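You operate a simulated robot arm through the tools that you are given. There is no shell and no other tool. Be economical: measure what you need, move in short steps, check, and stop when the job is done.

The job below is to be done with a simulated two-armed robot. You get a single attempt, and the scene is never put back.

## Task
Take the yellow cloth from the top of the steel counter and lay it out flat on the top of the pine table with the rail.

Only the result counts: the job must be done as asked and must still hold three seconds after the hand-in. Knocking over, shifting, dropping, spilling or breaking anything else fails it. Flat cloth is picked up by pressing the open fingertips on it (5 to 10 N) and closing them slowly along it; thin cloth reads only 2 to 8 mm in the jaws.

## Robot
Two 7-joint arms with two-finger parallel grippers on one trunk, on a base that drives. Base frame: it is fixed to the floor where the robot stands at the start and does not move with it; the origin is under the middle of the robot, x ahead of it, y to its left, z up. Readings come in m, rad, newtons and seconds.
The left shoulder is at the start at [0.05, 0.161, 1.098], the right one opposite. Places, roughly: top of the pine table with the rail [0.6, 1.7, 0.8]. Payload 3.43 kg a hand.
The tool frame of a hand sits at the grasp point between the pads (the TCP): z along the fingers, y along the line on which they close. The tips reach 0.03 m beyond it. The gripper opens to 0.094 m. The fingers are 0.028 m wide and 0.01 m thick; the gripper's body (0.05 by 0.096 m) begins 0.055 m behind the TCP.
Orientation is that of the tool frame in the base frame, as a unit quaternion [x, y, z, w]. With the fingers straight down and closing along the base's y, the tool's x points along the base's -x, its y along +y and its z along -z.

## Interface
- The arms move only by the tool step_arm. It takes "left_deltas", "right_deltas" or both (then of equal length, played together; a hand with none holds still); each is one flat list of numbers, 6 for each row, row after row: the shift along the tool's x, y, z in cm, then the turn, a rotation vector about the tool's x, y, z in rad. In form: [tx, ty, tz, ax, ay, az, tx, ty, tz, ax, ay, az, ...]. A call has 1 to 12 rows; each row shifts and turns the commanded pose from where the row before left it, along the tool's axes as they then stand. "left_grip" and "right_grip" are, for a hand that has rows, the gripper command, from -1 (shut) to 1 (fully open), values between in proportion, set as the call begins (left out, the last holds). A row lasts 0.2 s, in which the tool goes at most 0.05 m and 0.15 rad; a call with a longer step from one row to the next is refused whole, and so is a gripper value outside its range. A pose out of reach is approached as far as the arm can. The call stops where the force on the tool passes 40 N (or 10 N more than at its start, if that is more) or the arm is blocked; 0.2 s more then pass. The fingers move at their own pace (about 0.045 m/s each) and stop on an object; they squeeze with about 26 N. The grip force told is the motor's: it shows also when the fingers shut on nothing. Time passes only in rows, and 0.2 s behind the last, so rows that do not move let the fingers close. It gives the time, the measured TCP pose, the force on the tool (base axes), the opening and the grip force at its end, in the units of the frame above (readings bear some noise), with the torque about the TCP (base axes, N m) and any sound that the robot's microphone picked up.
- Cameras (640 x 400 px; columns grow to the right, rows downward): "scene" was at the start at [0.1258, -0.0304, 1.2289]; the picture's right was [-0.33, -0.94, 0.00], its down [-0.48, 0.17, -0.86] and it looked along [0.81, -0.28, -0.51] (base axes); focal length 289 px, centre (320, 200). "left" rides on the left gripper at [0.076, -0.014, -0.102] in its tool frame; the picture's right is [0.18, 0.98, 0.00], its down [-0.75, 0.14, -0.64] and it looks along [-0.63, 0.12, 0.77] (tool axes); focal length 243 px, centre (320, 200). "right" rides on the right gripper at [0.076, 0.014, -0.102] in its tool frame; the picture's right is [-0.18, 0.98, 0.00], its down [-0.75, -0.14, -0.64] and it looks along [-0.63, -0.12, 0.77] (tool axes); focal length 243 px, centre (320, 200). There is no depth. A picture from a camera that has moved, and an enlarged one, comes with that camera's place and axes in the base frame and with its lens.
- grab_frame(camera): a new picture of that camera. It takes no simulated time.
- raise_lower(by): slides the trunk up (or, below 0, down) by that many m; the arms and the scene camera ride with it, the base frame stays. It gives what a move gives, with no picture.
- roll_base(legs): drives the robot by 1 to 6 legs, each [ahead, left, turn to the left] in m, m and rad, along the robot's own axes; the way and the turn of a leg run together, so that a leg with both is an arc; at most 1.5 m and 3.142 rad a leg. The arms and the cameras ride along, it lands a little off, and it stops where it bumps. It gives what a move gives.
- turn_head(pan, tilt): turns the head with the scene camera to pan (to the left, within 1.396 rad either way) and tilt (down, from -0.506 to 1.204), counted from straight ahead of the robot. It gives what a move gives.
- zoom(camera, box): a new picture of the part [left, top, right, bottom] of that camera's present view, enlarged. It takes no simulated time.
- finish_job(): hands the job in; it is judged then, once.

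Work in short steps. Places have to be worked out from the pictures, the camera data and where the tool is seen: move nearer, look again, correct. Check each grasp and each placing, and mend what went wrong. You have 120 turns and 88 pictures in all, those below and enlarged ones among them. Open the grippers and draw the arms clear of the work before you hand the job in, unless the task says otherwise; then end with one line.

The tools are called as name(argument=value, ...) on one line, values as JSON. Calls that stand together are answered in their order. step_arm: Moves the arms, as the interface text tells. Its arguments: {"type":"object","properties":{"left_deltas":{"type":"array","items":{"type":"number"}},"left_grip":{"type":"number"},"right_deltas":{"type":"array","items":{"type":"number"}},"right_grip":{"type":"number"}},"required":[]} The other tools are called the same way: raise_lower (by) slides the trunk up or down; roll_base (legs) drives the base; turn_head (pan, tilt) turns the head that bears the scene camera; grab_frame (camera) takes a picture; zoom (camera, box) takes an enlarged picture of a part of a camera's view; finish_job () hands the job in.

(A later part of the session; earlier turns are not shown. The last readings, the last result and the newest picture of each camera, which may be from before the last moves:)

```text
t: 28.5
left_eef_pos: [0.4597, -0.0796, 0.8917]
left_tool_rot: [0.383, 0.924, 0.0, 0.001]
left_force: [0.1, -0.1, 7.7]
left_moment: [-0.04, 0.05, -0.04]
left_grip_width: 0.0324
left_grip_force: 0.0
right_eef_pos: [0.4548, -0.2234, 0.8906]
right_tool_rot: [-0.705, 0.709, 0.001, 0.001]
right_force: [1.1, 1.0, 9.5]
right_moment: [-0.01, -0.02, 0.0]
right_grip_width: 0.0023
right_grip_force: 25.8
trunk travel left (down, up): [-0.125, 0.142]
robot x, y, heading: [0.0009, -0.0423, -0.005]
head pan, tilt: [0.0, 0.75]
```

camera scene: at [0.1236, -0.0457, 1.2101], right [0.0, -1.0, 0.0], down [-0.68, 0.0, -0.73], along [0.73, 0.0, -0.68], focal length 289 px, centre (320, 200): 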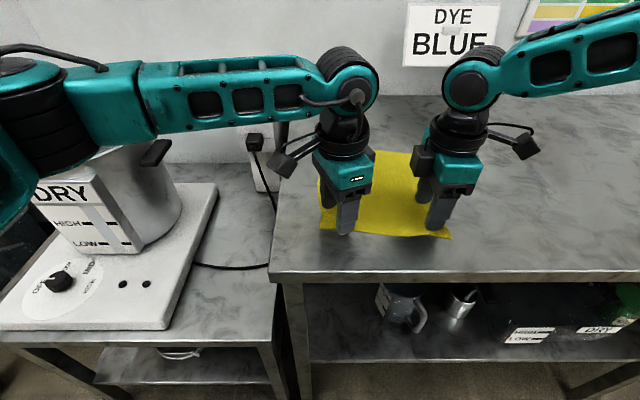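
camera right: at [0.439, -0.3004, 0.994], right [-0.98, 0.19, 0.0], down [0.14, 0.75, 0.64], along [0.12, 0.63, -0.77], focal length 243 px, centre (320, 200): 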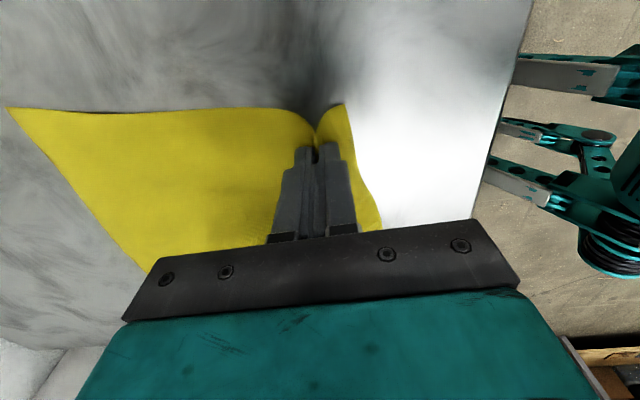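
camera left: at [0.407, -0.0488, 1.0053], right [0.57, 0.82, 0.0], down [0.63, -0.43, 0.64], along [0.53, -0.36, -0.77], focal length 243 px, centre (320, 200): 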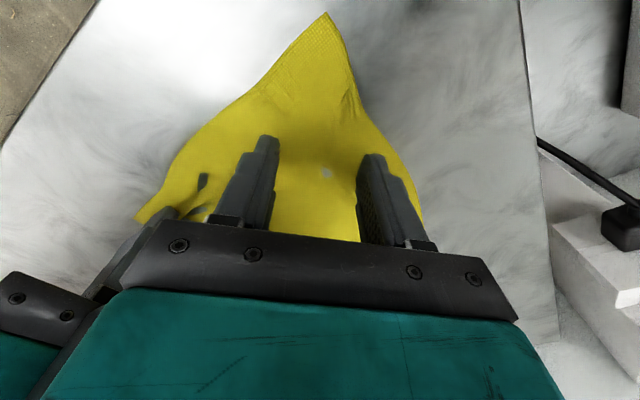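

The force is 7.7 N, so I continue closing.

step_arm(left_deltas=[0, 0, 0, 0, 0, 0], left_grip=-0.5)

step_arm(left_deltas=[0, 0, 0, 0, 0, 0], left_grip=-0.7)

step_arm(left_deltas=[0, 0, -0.02, 0, 0, 0], left_grip=-0.85)

step_arm(left_deltas=[0, 0, 0, 0, 0, 0, 0, 0, 0, 0, 0, 0], left_grip=-1)

```text
t: 28.9
left_eef_pos: [0.4592, -0.078, 0.8918]
left_tool_rot: [0.384, 0.923, 0.0, 0.001]
left_force: [0.3, -0.9, 9.3]
left_moment: [-0.04, 0.07, 0.0]
left_grip_width: 0.0229
left_grip_force: 0.0
right_eef_pos: [0.4535, -0.2241, 0.8911]
right_tool_rot: [-0.706, 0.708, -0.001, 0.0]
right_force: [2.2, 0.1, 8.4]
right_moment: [-0.01, 0.01, 0.03]
right_grip_width: 0.0022
right_grip_force: 26.1
trunk travel left (down, up): [-0.125, 0.142]
robot x, y, heading: [-0.0018, -0.0496, -0.001]
head pan, tilt: [0.0, 0.75]
```

```text
t: 29.3
left_eef_pos: [0.4598, -0.0793, 0.8926]
left_tool_rot: [0.383, 0.924, 0.0, 0.001]
left_force: [0.5, 0.3, 10.4]
left_moment: [0.0, 0.04, -0.01]
left_grip_width: 0.0157
left_grip_force: 1.3
right_eef_pos: [0.4538, -0.2242, 0.8918]
right_tool_rot: [-0.706, 0.709, 0.0, 0.001]
right_force: [2.0, 0.0, 7.8]
right_moment: [-0.01, -0.01, -0.03]
right_grip_width: 0.0021
right_grip_force: 25.9
trunk travel left (down, up): [-0.125, 0.142]
robot x, y, heading: [0.0016, -0.0443, -0.003]
head pan, tilt: [0.0, 0.75]
```

```text
t: 29.7
left_eef_pos: [0.46, -0.0794, 0.8908]
left_tool_rot: [0.384, 0.923, 0.0, 0.001]
left_force: [-1.6, -2.5, 12.4]
left_moment: [-0.05, 0.05, 0.03]
left_grip_width: 0.0092
left_grip_force: 26.2
right_eef_pos: [0.4536, -0.224, 0.8919]
right_tool_rot: [-0.706, 0.708, 0.0, 0.001]
right_force: [1.3, 0.7, 6.2]
right_moment: [-0.04, 0.02, -0.02]
right_grip_width: 0.0022
right_grip_force: 26.3
trunk travel left (down, up): [-0.125, 0.142]
robot x, y, heading: [-0.0002, -0.0448, -0.006]
head pan, tilt: [0.0, 0.75]
```

```text
t: 30.3
left_eef_pos: [0.4593, -0.0797, 0.892]
left_tool_rot: [0.384, 0.924, -0.001, 0.001]
left_force: [-1.4, -1.5, 13.2]
left_moment: [-0.1, 0.06, 0.0]
left_grip_width: 0.009
left_grip_force: 25.7
right_eef_pos: [0.4551, -0.2231, 0.8908]
right_tool_rot: [-0.706, 0.708, 0.0, 0.001]
right_force: [0.7, 2.1, 5.1]
right_moment: [0.01, 0.02, 0.01]
right_grip_width: 0.002
right_grip_force: 26.1
trunk travel left (down, up): [-0.125, 0.142]
robot x, y, heading: [-0.0016, -0.0451, -0.001]
head pan, tilt: [0.0, 0.75]
```

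The left now holds the cloth at 9 mm, probably a double fold. I lift both hands together and look.

step_arm(left_deltas=[0, 0, -2, 0, 0, 0, 0, 0, -3, 0, 0, 0, 0, 0, -3, 0, 0, 0, 0, 0, -3, 0, 0, 0, 0, 0, -3, 0, 0, 0, 0, 0, 0, 0, 0, 0], right_deltas=[0, 0, -2, 0, 0, 0, 0, 0, -3, 0, 0, 0, 0, 0, -3, 0, 0, 0, 0, 0, -3, 0, 0, 0, 0, 0, -3, 0, 0, 0, 0, 0, 0, 0, 0, 0])

grab_frame(camera="scene")

grab_frame(camera="left")

```text
t: 31.7
left_eef_pos: [0.459, -0.0784, 1.0295]
left_tool_rot: [0.384, 0.923, -0.001, 0.0]
left_force: [-0.1, -0.7, 0.0]
left_moment: [-0.07, 0.01, 0.02]
left_grip_width: 0.0021
left_grip_force: 26.0
right_eef_pos: [0.4538, -0.2238, 1.0302]
right_tool_rot: [-0.706, 0.708, 0.0, 0.001]
right_force: [0.3, 0.8, 1.2]
right_moment: [0.01, 0.04, 0.0]
right_grip_width: 0.0022
right_grip_force: 25.7
trunk travel left (down, up): [-0.125, 0.142]
robot x, y, heading: [0.0014, -0.0469, -0.003]
head pan, tilt: [0.0, 0.75]
```

```text
63 pictures are left
camera scene: at [0.1237, -0.0457, 1.2101], right [0.0, -1.0, 0.0], down [-0.68, 0.0, -0.73], along [0.73, 0.0, -0.68], focal length 289 px, centre (320, 200)
```

scene: 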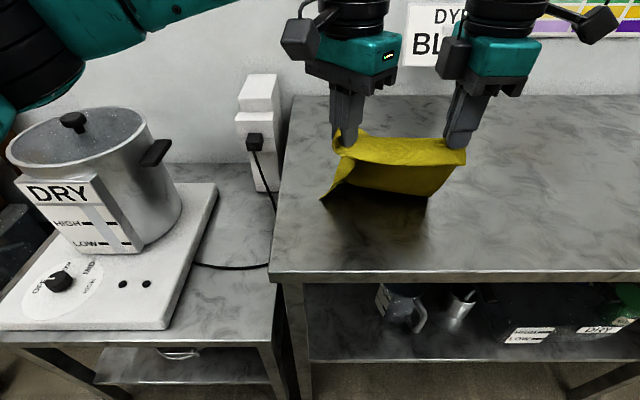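

```text
62 pictures are left
camera left: at [0.3955, -0.0362, 1.1335], right [0.57, 0.82, 0.0], down [0.63, -0.43, 0.64], along [0.53, -0.36, -0.77], focal length 243 px, centre (320, 200)
```

left: 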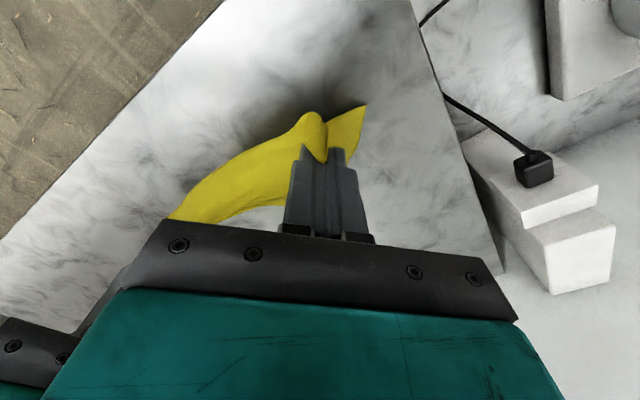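

Both hands hold the cloth (2 mm each) and it hangs between them. I raise the trunk by 0.13 m to clear everything, then back off 0.3 m.

raise_lower(by=0.13)

roll_base(legs=[[-0.3, 0, 0]])

turn_head(pan=0.9, tilt=0.55)

grab_frame(camera="scene")

```text
t: 33.3
left_eef_pos: [0.46, -0.0787, 1.1606]
left_tool_rot: [0.383, 0.924, 0.0, 0.0]
left_force: [-0.9, -2.2, 0.3]
left_moment: [-0.07, 0.03, -0.01]
left_grip_width: 0.0024
left_grip_force: 26.4
right_eef_pos: [0.4549, -0.2236, 1.1613]
right_tool_rot: [-0.706, 0.708, 0.0, 0.001]
right_force: [0.1, 1.2, -0.3]
right_moment: [0.06, -0.02, 0.0]
right_grip_width: 0.002
right_grip_force: 25.8
trunk travel left (down, up): [-0.255, 0.012]
robot x, y, heading: [0.0028, -0.0429, -0.002]
head pan, tilt: [0.0, 0.75]
```

```text
t: 35.3
left_eef_pos: [0.1618, -0.0771, 1.1603]
left_tool_rot: [0.383, 0.924, -0.001, 0.001]
left_force: [-0.1, -1.8, 0.3]
left_moment: [-0.05, -0.03, 0.01]
left_grip_width: 0.0022
left_grip_force: 25.8
right_eef_pos: [0.1569, -0.2232, 1.1612]
right_tool_rot: [-0.706, 0.709, 0.0, 0.001]
right_force: [-0.4, 1.5, 0.6]
right_moment: [0.02, 0.01, -0.01]
right_grip_width: 0.0019
right_grip_force: 25.8
trunk travel left (down, up): [-0.255, 0.012]
robot x, y, heading: [-0.2959, -0.0452, -0.007]
head pan, tilt: [0.0, 0.75]
```

```text
t: 36.5
left_eef_pos: [0.1625, -0.077, 1.1606]
left_tool_rot: [0.383, 0.924, 0.0, 0.0]
left_force: [0.4, -0.9, 0.5]
left_moment: [-0.06, 0.04, 0.04]
left_grip_width: 0.0021
left_grip_force: 26.2
right_eef_pos: [0.1578, -0.2231, 1.1602]
right_tool_rot: [-0.705, 0.709, 0.0, 0.001]
right_force: [0.6, 1.6, 0.0]
right_moment: [0.06, 0.03, 0.03]
right_grip_width: 0.002
right_grip_force: 26.1
trunk travel left (down, up): [-0.255, 0.012]
robot x, y, heading: [-0.2972, -0.0435, -0.004]
head pan, tilt: [0.901, 0.55]
```

```text
61 pictures are left
camera scene: at [-0.2004, 0.0259, 1.3575], right [0.78, -0.62, 0.0], down [-0.33, -0.41, -0.85], along [0.53, 0.67, -0.52], focal length 289 px, centre (320, 200)
```

scene: 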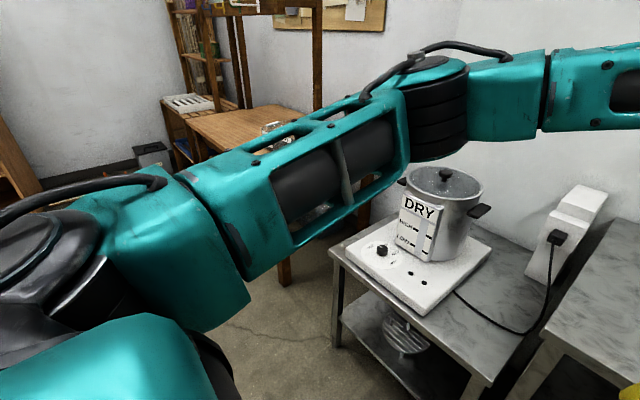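

The floor to the left is clear in this view. I drive 1.0 m left and look again.

roll_base(legs=[[0, 1.0, 0]])

grab_frame(camera="scene")

```text
t: 41.7
left_eef_pos: [0.1648, 0.9196, 1.159]
left_tool_rot: [0.382, 0.924, 0.0, 0.001]
left_force: [-0.4, -1.0, -0.3]
left_moment: [-0.06, 0.0, 0.02]
left_grip_width: 0.002
left_grip_force: 26.7
right_eef_pos: [0.1606, 0.7754, 1.1591]
right_tool_rot: [-0.706, 0.708, 0.001, 0.0]
right_force: [-0.5, 1.5, 0.8]
right_moment: [0.04, -0.02, 0.0]
right_grip_width: 0.0022
right_grip_force: 25.7
trunk travel left (down, up): [-0.255, 0.012]
robot x, y, heading: [-0.296, 0.9523, -0.004]
head pan, tilt: [0.901, 0.55]
```

```text
60 pictures are left
camera scene: at [-0.198, 1.0236, 1.3575], right [0.78, -0.62, 0.0], down [-0.33, -0.41, -0.85], along [0.53, 0.67, -0.52], focal length 289 px, centre (320, 200)
```

scene: 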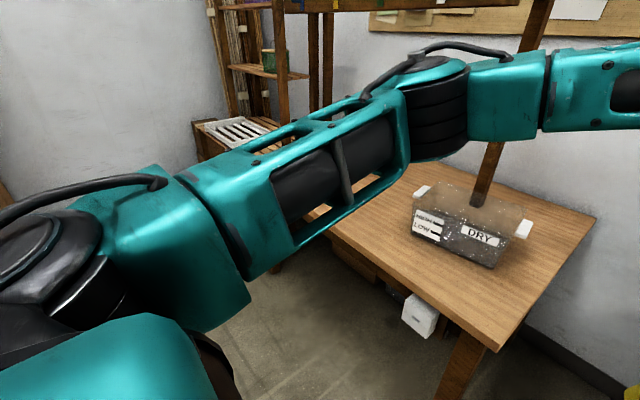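

The table has a box at its right end (y about 1.17–1.40) and a post near (0.83, 1.37). The free area is around y 1.5–2.0, so I drive 0.8 m further left and look ahead.

roll_base(legs=[[0, 0.8, 0]])

turn_head(pan=0, tilt=0.45)

grab_frame(camera="scene")

```text
t: 45.9
left_eef_pos: [0.1646, 1.7073, 1.1595]
left_tool_rot: [0.38, 0.925, 0.0, 0.001]
left_force: [0.1, -0.4, -0.8]
left_moment: [-0.02, 0.03, -0.01]
left_grip_width: 0.0021
left_grip_force: 25.6
right_eef_pos: [0.1604, 1.5638, 1.1604]
right_tool_rot: [0.708, -0.706, -0.001, -0.001]
right_force: [0.7, 1.0, 0.4]
right_moment: [0.06, -0.04, -0.01]
right_grip_width: 0.0023
right_grip_force: 26.2
trunk travel left (down, up): [-0.255, 0.012]
robot x, y, heading: [-0.2975, 1.74, 0.002]
head pan, tilt: [0.901, 0.55]
```

```text
t: 47.1
left_eef_pos: [0.1645, 1.708, 1.1591]
left_tool_rot: [0.38, 0.925, 0.0, 0.0]
left_force: [0.1, -1.1, -0.4]
left_moment: [-0.06, -0.01, 0.0]
left_grip_width: 0.0024
left_grip_force: 26.3
right_eef_pos: [0.1607, 1.5633, 1.1599]
right_tool_rot: [0.709, -0.706, 0.0, -0.001]
right_force: [-0.7, 1.3, 0.0]
right_moment: [0.03, -0.01, 0.01]
right_grip_width: 0.0023
right_grip_force: 26.0
trunk travel left (down, up): [-0.255, 0.012]
robot x, y, heading: [-0.2954, 1.7339, 0.001]
head pan, tilt: [0.0, 0.45]
```

```text
59 pictures are left
camera scene: at [-0.1627, 1.7386, 1.3665], right [0.0, -1.0, 0.0], down [-0.44, 0.0, -0.9], along [0.9, 0.0, -0.44], focal length 289 px, centre (320, 200)
```

scene: 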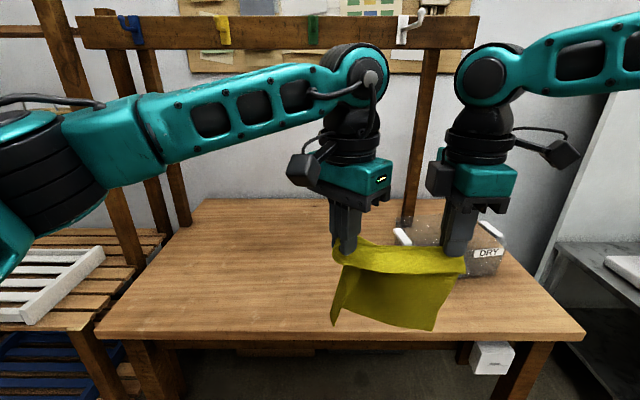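

The free tabletop spans about x 0.30–0.78 and y 1.45–2.2, with the box on the right and the rail overhead at x≈0.8. I move 0.08 m left and 0.24 m forward, leaving about 0.35 m between the robot's axis and the table edge, as at the counter.

roll_base(legs=[[0, 0.08, 0], [0.24, 0, 0]])

turn_head(pan=0, tilt=0.75)

grab_frame(camera="scene")

grab_frame(camera="left")

grab_frame(camera="right")

```text
t: 49.5
left_eef_pos: [0.4049, 1.7912, 1.1587]
left_tool_rot: [0.379, 0.926, 0.0, 0.0]
left_force: [-0.1, -1.4, -0.1]
left_moment: [-0.03, 0.01, -0.01]
left_grip_width: 0.002
left_grip_force: 26.3
right_eef_pos: [0.4007, 1.6454, 1.1604]
right_tool_rot: [0.709, -0.705, -0.001, 0.0]
right_force: [0.3, 0.7, -0.7]
right_moment: [0.03, 0.01, 0.0]
right_grip_width: 0.0018
right_grip_force: 25.8
trunk travel left (down, up): [-0.255, 0.012]
robot x, y, heading: [-0.0571, 1.8197, 0.008]
head pan, tilt: [0.0, 0.45]
```

```text
t: 50.3
left_eef_pos: [0.4038, 1.791, 1.1608]
left_tool_rot: [0.379, 0.925, 0.0, 0.001]
left_force: [-0.1, -0.6, -0.5]
left_moment: [-0.01, -0.02, -0.01]
left_grip_width: 0.0022
left_grip_force: 26.5
right_eef_pos: [0.4007, 1.6453, 1.1609]
right_tool_rot: [0.709, -0.705, -0.001, 0.0]
right_force: [-0.5, 1.3, -0.2]
right_moment: [0.01, 0.04, -0.01]
right_grip_width: 0.0019
right_grip_force: 26.2
trunk travel left (down, up): [-0.255, 0.012]
robot x, y, heading: [-0.056, 1.8204, 0.004]
head pan, tilt: [0.0, 0.75]
```

```text
58 pictures are left
camera scene: at [0.0677, 1.8215, 1.3402], right [0.0, -1.0, 0.0], down [-0.68, 0.0, -0.73], along [0.73, 0.0, -0.68], focal length 289 px, centre (320, 200)
```

scene: 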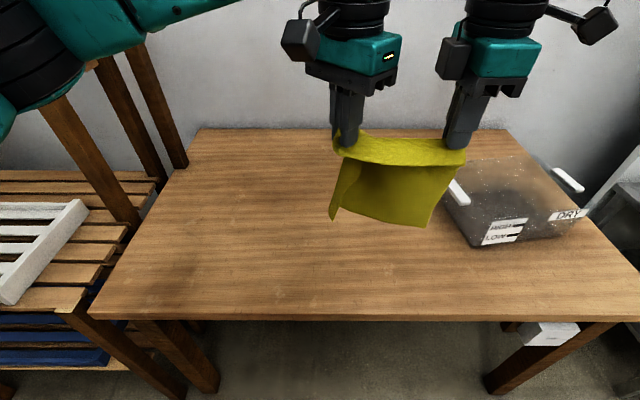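

```text
57 pictures are left
camera left: at [0.3392, 1.8332, 1.2632], right [0.56, 0.83, 0.0], down [0.64, -0.43, 0.64], along [0.53, -0.36, -0.77], focal length 243 px, centre (320, 200)
```

left: 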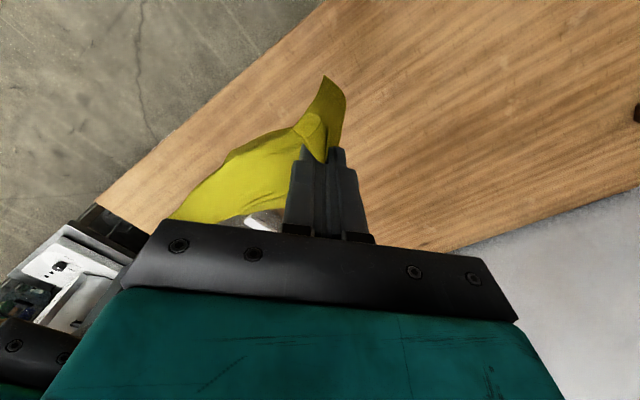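

```text
56 pictures are left
camera right: at [0.3852, 1.569, 1.263], right [-0.98, 0.18, 0.0], down [0.14, 0.75, 0.64], along [0.12, 0.63, -0.77], focal length 243 px, centre (320, 200)
```

right: 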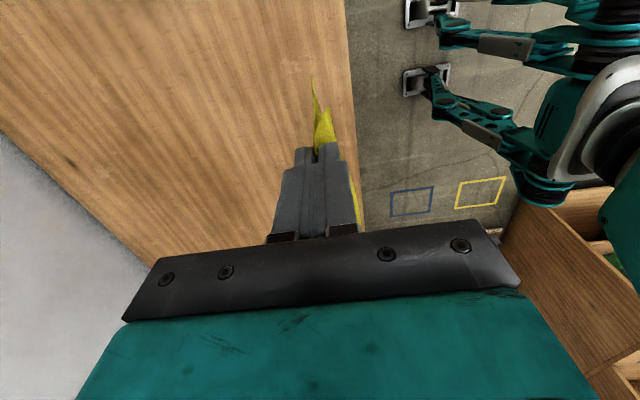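

The cloth hangs cleanly over the middle of the table. I extend both hands 0.16 m forward at the same height so that laying can go from the far edge back towards me.

step_arm(left_deltas=[-2.28, 2.25, 0, 0, 0, 0, -2.28, 2.25, 0, 0, 0, 0, -2.28, 2.25, 0, 0, 0, 0, -2.28, 2.25, 0, 0, 0, 0, -2.28, 2.25, 0, 0, 0, 0, 0, 0, 0, 0, 0, 0], right_deltas=[0, -3.2, 0, 0, 0, 0, 0, -3.2, 0, 0, 0, 0, 0, -3.2, 0, 0, 0, 0, 0, -3.2, 0, 0, 0, 0, 0, -3.2, 0, 0, 0, 0, 0, 0, 0, 0, 0, 0])

grab_frame(camera="scene")

```text
t: 51.7
left_eef_pos: [0.4767, 1.7865, 1.159]
left_tool_rot: [0.382, 0.924, -0.004, 0.002]
left_force: [-0.6, -33.4, 0.4]
left_moment: [-1.06, -0.02, -0.45]
left_grip_width: 0.0042
left_grip_force: 26.0
left hand out of reach, approached as far as the arm can: row 3, 4, 5
right_eef_pos: [0.4911, 1.6048, 1.1556]
right_tool_rot: [0.711, -0.703, -0.003, -0.005]
right_force: [0.0, 33.0, 0.2]
right_moment: [0.94, 0.04, -0.02]
right_grip_width: 0.0022
right_grip_force: 26.1
right hand out of reach, approached as far as the arm can: row 2, 3, 4, 5
trunk travel left (down, up): [-0.255, 0.012]
robot x, y, heading: [-0.0567, 1.8241, 0.004]
head pan, tilt: [0.0, 0.75]
```

```text
55 pictures are left
camera scene: at [0.0677, 1.8215, 1.3401], right [0.0, -1.0, 0.0], down [-0.68, 0.0, -0.73], along [0.73, 0.0, -0.68], focal length 289 px, centre (320, 200)
```

scene: 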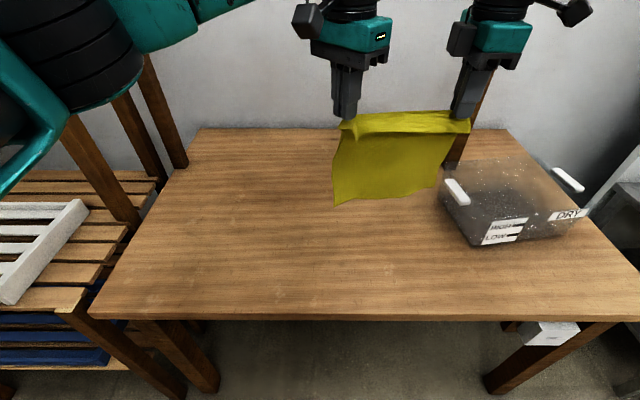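

Reach limits pulled the hands apart and put 33 N of tension on the cloth. I relax that at once by bringing the right hand inwards and level with the left.

step_arm(right_deltas=[-1.8, 0.7, 0, 0, 0, 0, -1.8, 0.7, 0, 0, 0, 0, 0, 0, 0, 0, 0, 0])

```text
t: 52.5
left_eef_pos: [0.48, 1.7932, 1.1587]
left_tool_rot: [0.376, 0.927, 0.002, -0.001]
left_force: [-0.6, -2.0, 0.1]
left_moment: [-0.07, 0.02, -0.04]
left_grip_width: 0.0018
left_grip_force: 26.2
right_eef_pos: [0.4699, 1.6302, 1.1555]
right_tool_rot: [0.707, -0.707, 0.001, -0.001]
right_force: [0.3, 3.0, -0.6]
right_moment: [0.06, -0.03, -0.02]
right_grip_width: 0.0021
right_grip_force: 26.1
right hand out of reach, approached as far as the arm can: row 1, 2
trunk travel left (down, up): [-0.255, 0.012]
robot x, y, heading: [-0.0558, 1.819, 0.004]
head pan, tilt: [0.0, 0.75]
```

Tension is down to 2–3 N, and about 0.16 m apart keeps the edge taut. I lower the arms 0.10 m, since reach is better lower, and then try extending in small steps.

step_arm(left_deltas=[0, 0, 2.5, 0, 0, 0, 0, 0, 2.5, 0, 0, 0, 0, 0, 2.5, 0, 0, 0, 0, 0, 2.5, 0, 0, 0, 0, 0, 0, 0, 0, 0], right_deltas=[0, 0, 2.4, 0, 0, 0, 0, 0, 2.4, 0, 0, 0, 0, 0, 2.4, 0, 0, 0, 0, 0, 2.4, 0, 0, 0, 0, 0, 0, 0, 0, 0])

step_arm(left_deltas=[-1.42, 1.4, 0, 0, 0, 0, -1.42, 1.4, 0, 0, 0, 0, 0, 0, 0, 0, 0, 0], right_deltas=[0, -2.2, 0, 0, 0, 0, 0, -2.2, 0, 0, 0, 0, 0, 0, 0, 0, 0, 0])

```text
t: 53.7
left_eef_pos: [0.4771, 1.7913, 1.059]
left_tool_rot: [0.381, 0.925, -0.002, 0.0]
left_force: [-1.4, -5.5, 0.4]
left_moment: [-0.22, 0.04, -0.12]
left_grip_width: 0.0017
left_grip_force: 26.0
right_eef_pos: [0.4645, 1.6255, 1.0618]
right_tool_rot: [0.709, -0.705, -0.001, -0.002]
right_force: [1.0, 7.0, -0.7]
right_moment: [0.2, -0.02, -0.03]
right_grip_width: 0.0021
right_grip_force: 25.8
right hand out of reach, approached as far as the arm can: row 2, 3, 4
trunk travel left (down, up): [-0.255, 0.012]
robot x, y, heading: [-0.0534, 1.8205, -0.0]
head pan, tilt: [0.0, 0.75]
```

```text
t: 54.5
left_eef_pos: [0.4864, 1.7881, 1.0603]
left_tool_rot: [0.382, 0.924, -0.005, 0.002]
left_force: [-3.8, -28.4, 2.4]
left_moment: [-0.98, 0.12, -0.46]
left_grip_width: 0.004
left_grip_force: 25.8
left hand out of reach, approached as far as the arm can: row 1, 2
right_eef_pos: [0.4807, 1.6097, 1.0678]
right_tool_rot: [0.709, -0.705, -0.002, -0.006]
right_force: [4.5, 28.7, -1.3]
right_moment: [0.73, -0.11, -0.08]
right_grip_width: 0.0019
right_grip_force: 25.6
right hand out of reach, approached as far as the arm can: row 1, 2
trunk travel left (down, up): [-0.255, 0.012]
robot x, y, heading: [-0.0538, 1.8225, 0.001]
head pan, tilt: [0.0, 0.75]
```

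Tension built up again because the wrists are at their joint limits, not because of distance. I relax it, then look straight down to see how close the base can go to the table.

step_arm(left_deltas=[0.7, -0.7, 0, 0, 0, 0, 0, 0, 0, 0, 0, 0], right_deltas=[-1.6, 1.3, 0, 0, 0, 0, 0, 0, 0, 0, 0, 0])

turn_head(pan=0, tilt=1.2)

grab_frame(camera="scene")

```text
t: 55.1
left_eef_pos: [0.4793, 1.7927, 1.06]
left_tool_rot: [0.379, 0.925, 0.0, 0.0]
left_force: [-4.2, -14.5, 1.7]
left_moment: [-0.49, 0.13, -0.3]
left_grip_width: 0.0025
left_grip_force: 26.1
right_eef_pos: [0.4678, 1.6221, 1.0678]
right_tool_rot: [0.707, -0.707, -0.001, -0.001]
right_force: [2.7, 14.5, -1.2]
right_moment: [0.35, -0.1, -0.07]
right_grip_width: 0.0019
right_grip_force: 25.7
trunk travel left (down, up): [-0.255, 0.012]
robot x, y, heading: [-0.0549, 1.8237, 0.005]
head pan, tilt: [0.0, 0.75]
```

```text
t: 56.0
left_eef_pos: [0.4778, 1.7926, 1.0602]
left_tool_rot: [0.379, 0.925, 0.0, 0.001]
left_force: [-1.9, -14.7, 0.8]
left_moment: [-0.46, 0.08, -0.26]
left_grip_width: 0.0025
left_grip_force: 26.5
right_eef_pos: [0.4661, 1.6228, 1.0685]
right_tool_rot: [0.709, -0.705, 0.0, 0.0]
right_force: [2.6, 13.0, -1.1]
right_moment: [0.35, -0.07, -0.04]
right_grip_width: 0.002
right_grip_force: 25.7
trunk travel left (down, up): [-0.255, 0.012]
robot x, y, heading: [-0.057, 1.8213, 0.007]
head pan, tilt: [0.0, 1.201]
```

```text
54 pictures are left
camera scene: at [0.0408, 1.8213, 1.3084], right [0.0, -1.0, 0.0], down [-0.93, 0.0, -0.36], along [0.36, 0.0, -0.93], focal length 289 px, centre (320, 200)
```

scene: 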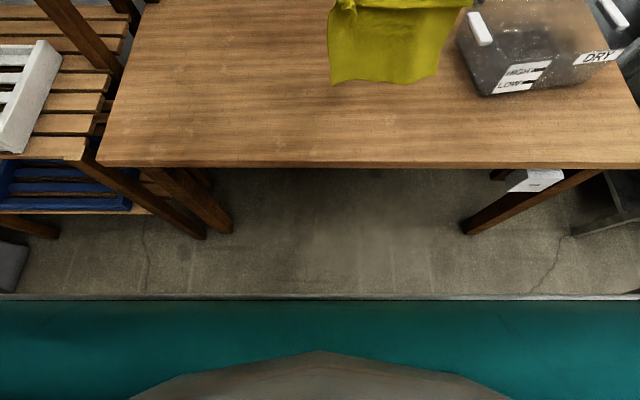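

Looking down, the robot's front reaches only about x 0.06–0.09 and the table edge is at x≈0.32, so there is room to go nearer. I slacken the 14 N tension slightly, then shift 0.04 m right and 0.13 m forward.

step_arm(right_deltas=[-0.8, 0, 0, 0, 0, 0, 0, 0, 0, 0, 0, 0])

roll_base(legs=[[0, -0.04, 0], [0.07, 0, 0]])

turn_head(pan=0.9, tilt=0.5)

grab_frame(camera="scene")

```text
t: 56.6
left_eef_pos: [0.4783, 1.7919, 1.0595]
left_tool_rot: [0.379, 0.925, 0.001, -0.001]
left_force: [-1.9, -7.5, 0.7]
left_moment: [-0.31, 0.05, -0.15]
left_grip_width: 0.0018
left_grip_force: 25.9
right_eef_pos: [0.4647, 1.6274, 1.0687]
right_tool_rot: [0.708, -0.706, 0.0, -0.002]
right_force: [2.2, 8.5, -0.2]
right_moment: [0.18, -0.03, 0.01]
right_grip_width: 0.0024
right_grip_force: 26.7
right hand out of reach, approached as far as the arm can: row 1
trunk travel left (down, up): [-0.255, 0.012]
robot x, y, heading: [-0.0561, 1.8215, 0.003]
head pan, tilt: [0.0, 1.201]
```

```text
t: 58.1
left_eef_pos: [0.5492, 1.7535, 1.0605]
left_tool_rot: [0.38, 0.925, 0.0, 0.0]
left_force: [-1.5, -6.1, -0.2]
left_moment: [-0.2, 0.06, -0.12]
left_grip_width: 0.0017
left_grip_force: 25.7
right_eef_pos: [0.5352, 1.5894, 1.0693]
right_tool_rot: [0.709, -0.705, -0.001, -0.002]
right_force: [1.5, 5.5, -0.2]
right_moment: [0.13, -0.04, -0.02]
right_grip_width: 0.0023
right_grip_force: 26.2
trunk travel left (down, up): [-0.255, 0.012]
robot x, y, heading: [0.0133, 1.782, 0.004]
head pan, tilt: [0.0, 1.201]
```

```text
t: 59.3
left_eef_pos: [0.5494, 1.7526, 1.0608]
left_tool_rot: [0.38, 0.925, -0.001, 0.0]
left_force: [-1.0, -4.5, 0.5]
left_moment: [-0.14, 0.0, -0.08]
left_grip_width: 0.0017
left_grip_force: 26.1
right_eef_pos: [0.5341, 1.5875, 1.0682]
right_tool_rot: [0.709, -0.706, -0.001, -0.002]
right_force: [1.4, 4.1, -0.1]
right_moment: [0.13, -0.01, -0.05]
right_grip_width: 0.0022
right_grip_force: 26.2
trunk travel left (down, up): [-0.255, 0.012]
robot x, y, heading: [0.0154, 1.7841, 0.004]
head pan, tilt: [0.901, 0.499]
```

```text
53 pictures are left
camera scene: at [0.1118, 1.8532, 1.362], right [0.79, -0.62, 0.0], down [-0.3, -0.38, -0.88], along [0.54, 0.69, -0.48], focal length 289 px, centre (320, 200)
```

scene: 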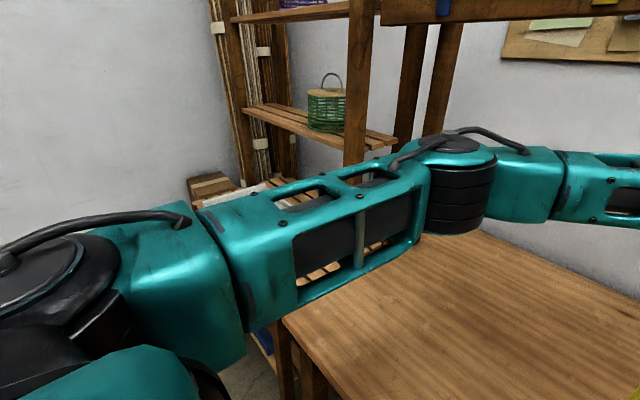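

The elbow clears the rack post comfortably. I drive another 0.065 m forward and face the head ahead again.

roll_base(legs=[[0.065, 0, 0]])

turn_head(pan=-0.15, tilt=0.75)

grab_frame(camera="scene")

```text
t: 60.3
left_eef_pos: [0.6147, 1.7542, 1.0598]
left_tool_rot: [0.38, 0.925, -0.001, 0.0]
left_force: [-1.5, -4.5, 0.1]
left_moment: [-0.19, 0.05, -0.08]
left_grip_width: 0.0016
left_grip_force: 25.7
right_eef_pos: [0.5998, 1.5891, 1.0699]
right_tool_rot: [0.71, -0.704, 0.0, -0.001]
right_force: [1.7, 6.0, -1.3]
right_moment: [0.12, -0.03, -0.04]
right_grip_width: 0.0019
right_grip_force: 26.2
trunk travel left (down, up): [-0.255, 0.012]
robot x, y, heading: [0.0725, 1.7851, 0.005]
head pan, tilt: [0.901, 0.499]
```

```text
t: 61.6
left_eef_pos: [0.6135, 1.7524, 1.0601]
left_tool_rot: [0.379, 0.925, 0.0, 0.001]
left_force: [0.1, -4.0, 1.1]
left_moment: [-0.18, 0.02, -0.07]
left_grip_width: 0.0017
left_grip_force: 26.7
right_eef_pos: [0.6003, 1.589, 1.0693]
right_tool_rot: [0.71, -0.704, -0.001, -0.002]
right_force: [0.5, 3.5, -0.2]
right_moment: [0.16, -0.03, 0.0]
right_grip_width: 0.0022
right_grip_force: 26.2
trunk travel left (down, up): [-0.255, 0.012]
robot x, y, heading: [0.0793, 1.7807, 0.005]
head pan, tilt: [-0.15, 0.75]
```

```text
52 pictures are left
camera scene: at [0.2023, 1.7701, 1.3401], right [-0.14, -0.99, 0.0], down [-0.67, 0.1, -0.73], along [0.72, -0.11, -0.68], focal length 289 px, centre (320, 200)
```

scene: 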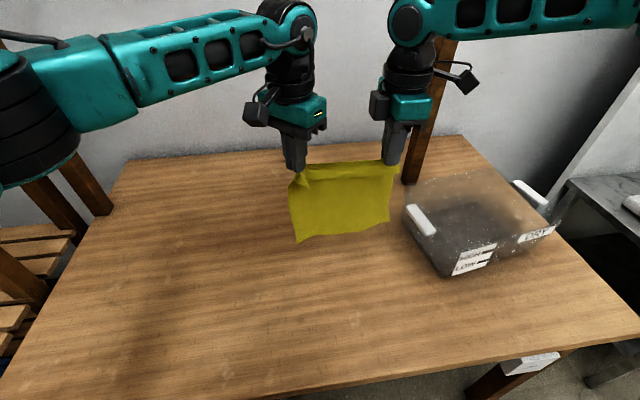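

The cloth's right edge hangs only about 3 cm from the box handle. I shift 0.05 m left for clearance.

roll_base(legs=[[0, 0.05, 0]])

step_arm(left_deltas=[0, 0, 2, 0, 0, 0, 0, 0, 2, 0, 0, 0, 0, 0, 0, 0, 0, 0], right_deltas=[0, 0.3, 2.5, 0, 0, 0, 0, 0.3, 2.5, 0, 0, 0, 0, 0, 0, 0, 0, 0])

grab_frame(camera="scene")

```text
t: 62.5
left_eef_pos: [0.6126, 1.8035, 1.0609]
left_tool_rot: [0.38, 0.925, -0.001, 0.001]
left_force: [0.5, -4.3, 0.5]
left_moment: [-0.21, 0.03, -0.11]
left_grip_width: 0.0016
left_grip_force: 25.3
right_eef_pos: [0.6, 1.6391, 1.0677]
right_tool_rot: [0.709, -0.705, 0.001, -0.001]
right_force: [1.3, 5.3, -1.0]
right_moment: [0.08, -0.05, -0.01]
right_grip_width: 0.0023
right_grip_force: 26.0
trunk travel left (down, up): [-0.255, 0.012]
robot x, y, heading: [0.0828, 1.8357, 0.007]
head pan, tilt: [-0.15, 0.75]
```

```text
t: 63.4
left_eef_pos: [0.6141, 1.8018, 1.0195]
left_tool_rot: [0.381, 0.925, -0.002, 0.002]
left_force: [-5.1, -13.1, 0.7]
left_moment: [-0.46, 0.12, -0.28]
left_grip_width: 0.0022
left_grip_force: 25.8
right_eef_pos: [0.5858, 1.6359, 1.0223]
right_tool_rot: [0.709, -0.705, -0.001, -0.005]
right_force: [4.3, 11.9, -1.5]
right_moment: [0.33, -0.14, -0.08]
right_grip_width: 0.0021
right_grip_force: 26.9
right hand out of reach, approached as far as the arm can: row 1, 2
trunk travel left (down, up): [-0.255, 0.012]
robot x, y, heading: [0.083, 1.8349, 0.003]
head pan, tilt: [-0.15, 0.75]
```

```text
51 pictures are left
camera scene: at [0.202, 1.8196, 1.3401], right [-0.14, -0.99, 0.0], down [-0.67, 0.1, -0.73], along [0.72, -0.11, -0.68], focal length 289 px, centre (320, 200)
```

scene: 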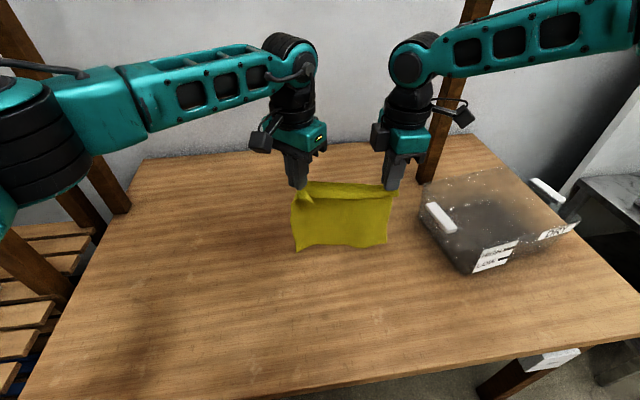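

The tension is 12 N because the hands are uneven in x, so I level the left with the right. After that I will lay the cloth with the trunk going down and the base backing off, keeping the arms fixed.

step_arm(left_deltas=[1.2, -1.9, 0, 0, 0, 0, 0, 0, 0, 0, 0, 0])

raise_lower(by=-0.04)

zoom(camera="scene", box=[220, 130, 460, 280])

```text
t: 64.0
left_eef_pos: [0.5909, 1.7982, 1.0197]
left_tool_rot: [0.378, 0.926, 0.001, 0.0]
left_force: [-0.6, -3.3, -0.1]
left_moment: [-0.1, 0.03, -0.11]
left_grip_width: 0.0015
left_grip_force: 26.2
right_eef_pos: [0.5862, 1.6324, 1.0224]
right_tool_rot: [0.709, -0.705, -0.001, -0.003]
right_force: [0.7, 3.6, 0.1]
right_moment: [0.13, -0.05, 0.01]
right_grip_width: 0.0023
right_grip_force: 25.9
trunk travel left (down, up): [-0.255, 0.012]
robot x, y, heading: [0.0788, 1.8298, 0.004]
head pan, tilt: [-0.15, 0.75]
```

```text
t: 64.8
left_eef_pos: [0.5912, 1.7963, 0.9808]
left_tool_rot: [0.379, 0.925, 0.0, 0.002]
left_force: [-0.9, -2.0, -0.6]
left_moment: [-0.07, -0.01, -0.02]
left_grip_width: 0.0018
left_grip_force: 26.1
right_eef_pos: [0.5851, 1.6328, 0.983]
right_tool_rot: [0.709, -0.706, 0.0, -0.003]
right_force: [0.9, 1.6, -1.1]
right_moment: [0.02, -0.06, -0.02]
right_grip_width: 0.0021
right_grip_force: 25.8
trunk travel left (down, up): [-0.215, 0.052]
robot x, y, heading: [0.0822, 1.8265, 0.005]
head pan, tilt: [-0.15, 0.75]
```

```text
2.67 times, centred on (340, 205) of scene
camera zoom: at [0.2018, 1.8196, 1.3001], right [-0.14, -0.99, 0.0], down [-0.67, 0.1, -0.73], along [0.72, -0.11, -0.68], focal length 771 px, centre (267, 187)
```

zoom: 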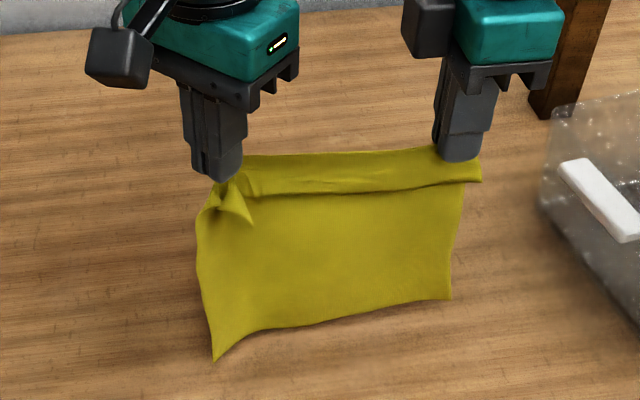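

The cloth hangs well spread, with its lower edge close to the tabletop. I start alternating small lowerings and backings, and look after the first pair.

raise_lower(by=-0.02)

roll_base(legs=[[-0.02, 0, 0]])

zoom(camera="scene", box=[220, 130, 460, 280])

```text
t: 65.5
left_eef_pos: [0.5898, 1.7971, 0.9603]
left_tool_rot: [0.379, 0.925, 0.0, 0.001]
left_force: [-0.2, -1.0, -0.6]
left_moment: [-0.03, -0.04, -0.02]
left_grip_width: 0.002
left_grip_force: 26.1
right_eef_pos: [0.5856, 1.6341, 0.9625]
right_tool_rot: [0.71, -0.704, -0.001, -0.002]
right_force: [-0.1, 1.2, 0.4]
right_moment: [0.04, 0.01, 0.0]
right_grip_width: 0.0022
right_grip_force: 26.0
trunk travel left (down, up): [-0.195, 0.072]
robot x, y, heading: [0.0786, 1.8311, 0.005]
head pan, tilt: [-0.15, 0.75]
```

```text
t: 66.2
left_eef_pos: [0.5713, 1.7972, 0.9598]
left_tool_rot: [0.379, 0.925, 0.0, 0.001]
left_force: [-0.7, -0.5, 0.1]
left_moment: [-0.01, 0.01, 0.0]
left_grip_width: 0.0018
left_grip_force: 26.5
right_eef_pos: [0.5667, 1.6343, 0.9623]
right_tool_rot: [0.709, -0.705, 0.0, -0.003]
right_force: [-0.5, 0.7, 0.7]
right_moment: [0.08, 0.01, 0.0]
right_grip_width: 0.0024
right_grip_force: 26.0
trunk travel left (down, up): [-0.195, 0.072]
robot x, y, heading: [0.062, 1.8317, 0.011]
head pan, tilt: [-0.15, 0.75]
```

```text
2.67 times, centred on (340, 205) of scene
camera zoom: at [0.1813, 1.8195, 1.2803], right [-0.14, -0.99, 0.0], down [-0.67, 0.1, -0.73], along [0.72, -0.1, -0.68], focal length 771 px, centre (267, 187)
```

zoom: 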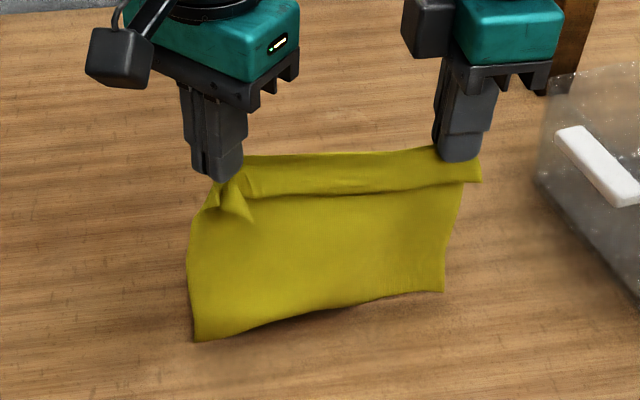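

The lower edge now rests on the table and stays put as I move back. I continue with paired 3 cm lowerings and backings.

raise_lower(by=-0.03)

roll_base(legs=[[-0.03, 0, 0]])

zoom(camera="scene", box=[220, 130, 460, 280])

```text
t: 67.0
left_eef_pos: [0.5701, 1.7971, 0.9305]
left_tool_rot: [0.38, 0.925, 0.0, 0.001]
left_force: [-0.6, -0.1, -0.3]
left_moment: [-0.03, -0.03, -0.03]
left_grip_width: 0.0017
left_grip_force: 26.3
right_eef_pos: [0.5662, 1.6341, 0.9326]
right_tool_rot: [0.71, -0.705, 0.001, -0.004]
right_force: [0.2, 0.9, 0.2]
right_moment: [0.06, 0.04, 0.02]
right_grip_width: 0.0021
right_grip_force: 26.2
trunk travel left (down, up): [-0.165, 0.102]
robot x, y, heading: [0.058, 1.8304, 0.005]
head pan, tilt: [-0.15, 0.75]
```

```text
t: 67.8
left_eef_pos: [0.5408, 1.7968, 0.9308]
left_tool_rot: [0.378, 0.926, 0.0, 0.0]
left_force: [-0.4, -1.6, -0.3]
left_moment: [-0.03, -0.02, -0.02]
left_grip_width: 0.0017
left_grip_force: 25.9
right_eef_pos: [0.5361, 1.6335, 0.9324]
right_tool_rot: [0.709, -0.705, 0.001, -0.003]
right_force: [-0.4, 0.8, 0.1]
right_moment: [-0.01, 0.0, 0.05]
right_grip_width: 0.0019
right_grip_force: 25.8
trunk travel left (down, up): [-0.165, 0.102]
robot x, y, heading: [0.0319, 1.8324, 0.005]
head pan, tilt: [-0.15, 0.75]
```

```text
2.67 times, centred on (340, 205) of scene
camera zoom: at [0.1519, 1.8193, 1.2503], right [-0.14, -0.99, 0.0], down [-0.67, 0.1, -0.73], along [0.72, -0.1, -0.68], focal length 771 px, centre (267, 187)
```

zoom: 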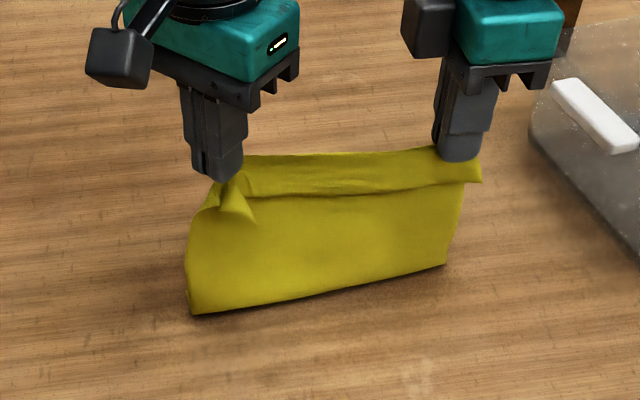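

The lower part appears to be laid out behind the bend, out of view. I continue the paired motions.

raise_lower(by=-0.03)

roll_base(legs=[[-0.04, 0, 0]])

raise_lower(by=-0.03)

grab_frame(camera="scene")

grab_frame(camera="left")

grab_frame(camera="right")

```text
t: 68.6
left_eef_pos: [0.5406, 1.7969, 0.8994]
left_tool_rot: [0.379, 0.925, -0.001, 0.001]
left_force: [-0.8, -2.4, 0.2]
left_moment: [-0.04, 0.01, -0.07]
left_grip_width: 0.0017
left_grip_force: 25.9
right_eef_pos: [0.5356, 1.6348, 0.902]
right_tool_rot: [0.709, -0.705, 0.001, -0.004]
right_force: [0.2, 0.0, -0.2]
right_moment: [0.06, -0.05, 0.01]
right_grip_width: 0.002
right_grip_force: 25.9
trunk travel left (down, up): [-0.135, 0.132]
robot x, y, heading: [0.0298, 1.8327, 0.005]
head pan, tilt: [-0.15, 0.75]
```

```text
t: 69.5
left_eef_pos: [0.5025, 1.7964, 0.8998]
left_tool_rot: [0.378, 0.926, -0.001, 0.001]
left_force: [-0.3, -0.8, -0.5]
left_moment: [-0.03, -0.01, -0.01]
left_grip_width: 0.0016
left_grip_force: 26.3
right_eef_pos: [0.4971, 1.6342, 0.9033]
right_tool_rot: [0.71, -0.705, 0.0, -0.004]
right_force: [0.0, 2.0, 0.1]
right_moment: [0.01, 0.0, -0.01]
right_grip_width: 0.0022
right_grip_force: 26.4
trunk travel left (down, up): [-0.135, 0.132]
robot x, y, heading: [-0.0104, 1.8293, 0.004]
head pan, tilt: [-0.15, 0.75]
```

```text
t: 70.2
left_eef_pos: [0.5024, 1.7976, 0.8706]
left_tool_rot: [0.378, 0.926, -0.001, 0.0]
left_force: [-0.8, -1.0, 0.0]
left_moment: [-0.05, -0.01, 0.0]
left_grip_width: 0.0019
left_grip_force: 26.6
right_eef_pos: [0.4965, 1.6339, 0.8722]
right_tool_rot: [0.709, -0.705, 0.0, -0.005]
right_force: [0.0, 0.9, 0.2]
right_moment: [-0.02, -0.02, -0.05]
right_grip_width: 0.0021
right_grip_force: 26.0
trunk travel left (down, up): [-0.105, 0.162]
robot x, y, heading: [-0.0102, 1.8325, 0.007]
head pan, tilt: [-0.15, 0.75]
```

```text
47 pictures are left
camera scene: at [0.1128, 1.8191, 1.1901], right [-0.14, -0.99, 0.0], down [-0.67, 0.1, -0.73], along [0.72, -0.1, -0.68], focal length 289 px, centre (320, 200)
```

scene: 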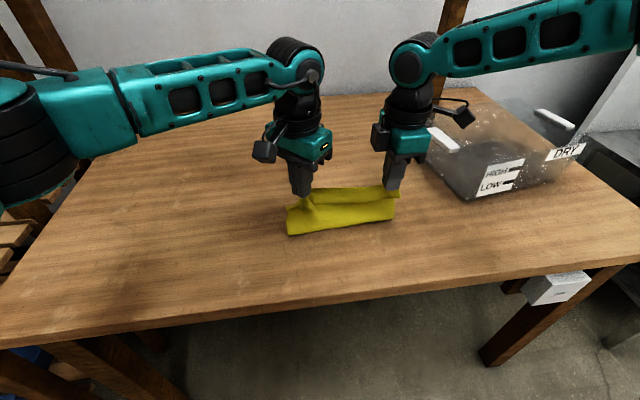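

```text
46 pictures are left
camera left: at [0.4369, 1.8389, 0.9737], right [0.56, 0.83, 0.0], down [0.64, -0.43, 0.64], along [0.53, -0.36, -0.77], focal length 243 px, centre (320, 200)
```

left: 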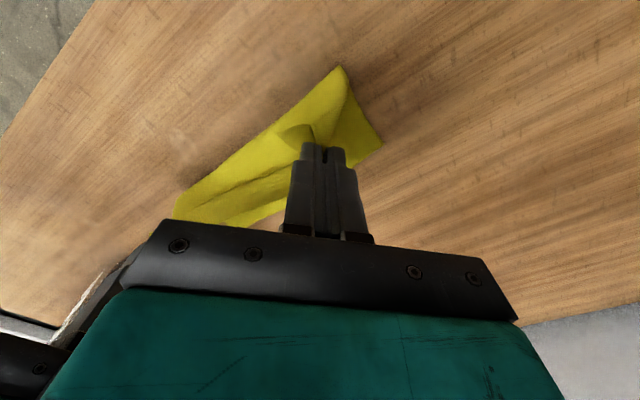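

```text
45 pictures are left
camera right: at [0.4818, 1.5564, 0.9748], right [-0.98, 0.18, 0.0], down [0.13, 0.75, 0.65], along [0.12, 0.64, -0.76], focal length 243 px, centre (320, 200)
```

right: 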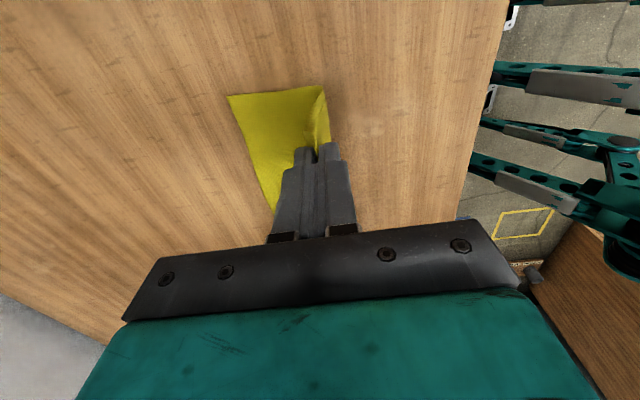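

The right camera shows the far edge lying flat at x≈0.567. The bend is now slightly on my side of the hands, so I back further than I lower.

roll_base(legs=[[-0.05, 0, 0]])

raise_lower(by=-0.03)

grab_frame(camera="scene")

grab_frame(camera="right")

```text
t: 71.1
left_eef_pos: [0.4517, 1.7959, 0.8717]
left_tool_rot: [0.379, 0.925, -0.001, 0.001]
left_force: [-0.2, -0.3, 0.1]
left_moment: [-0.02, -0.03, -0.02]
left_grip_width: 0.0019
left_grip_force: 26.4
right_eef_pos: [0.4461, 1.6339, 0.8719]
right_tool_rot: [0.71, -0.704, 0.0, -0.003]
right_force: [0.7, 1.0, 0.1]
right_moment: [0.01, 0.03, 0.02]
right_grip_width: 0.0021
right_grip_force: 25.9
trunk travel left (down, up): [-0.105, 0.162]
robot x, y, heading: [-0.0576, 1.8294, 0.004]
head pan, tilt: [-0.15, 0.75]
```

```text
t: 71.9
left_eef_pos: [0.4521, 1.7961, 0.8411]
left_tool_rot: [0.38, 0.925, 0.0, 0.001]
left_force: [-0.1, 0.5, -0.9]
left_moment: [-0.03, -0.02, 0.02]
left_grip_width: 0.0019
left_grip_force: 25.9
right_eef_pos: [0.4477, 1.6332, 0.8439]
right_tool_rot: [0.71, -0.704, 0.0, -0.004]
right_force: [0.1, 0.6, 0.4]
right_moment: [0.02, 0.01, 0.01]
right_grip_width: 0.0023
right_grip_force: 25.3
trunk travel left (down, up): [-0.075, 0.192]
robot x, y, heading: [-0.0605, 1.8294, 0.005]
head pan, tilt: [-0.15, 0.75]
```

```text
44 pictures are left
camera scene: at [0.0634, 1.8188, 1.1601], right [-0.14, -0.99, 0.0], down [-0.67, 0.1, -0.73], along [0.72, -0.1, -0.68], focal length 289 px, centre (320, 200)
```

scene: 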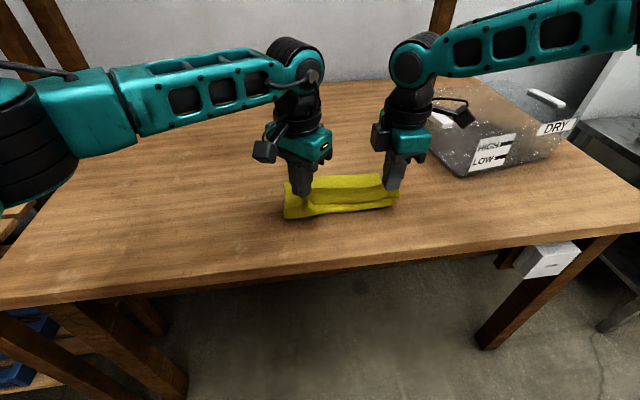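

```text
43 pictures are left
camera right: at [0.4325, 1.5561, 0.9448], right [-0.98, 0.18, 0.0], down [0.13, 0.75, 0.65], along [0.12, 0.64, -0.76], focal length 243 px, centre (320, 200)
```

right: 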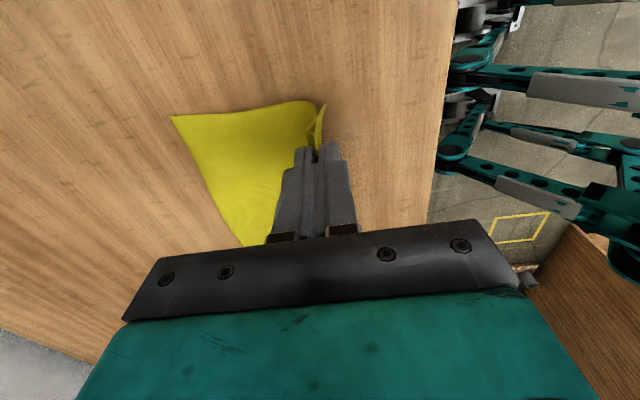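

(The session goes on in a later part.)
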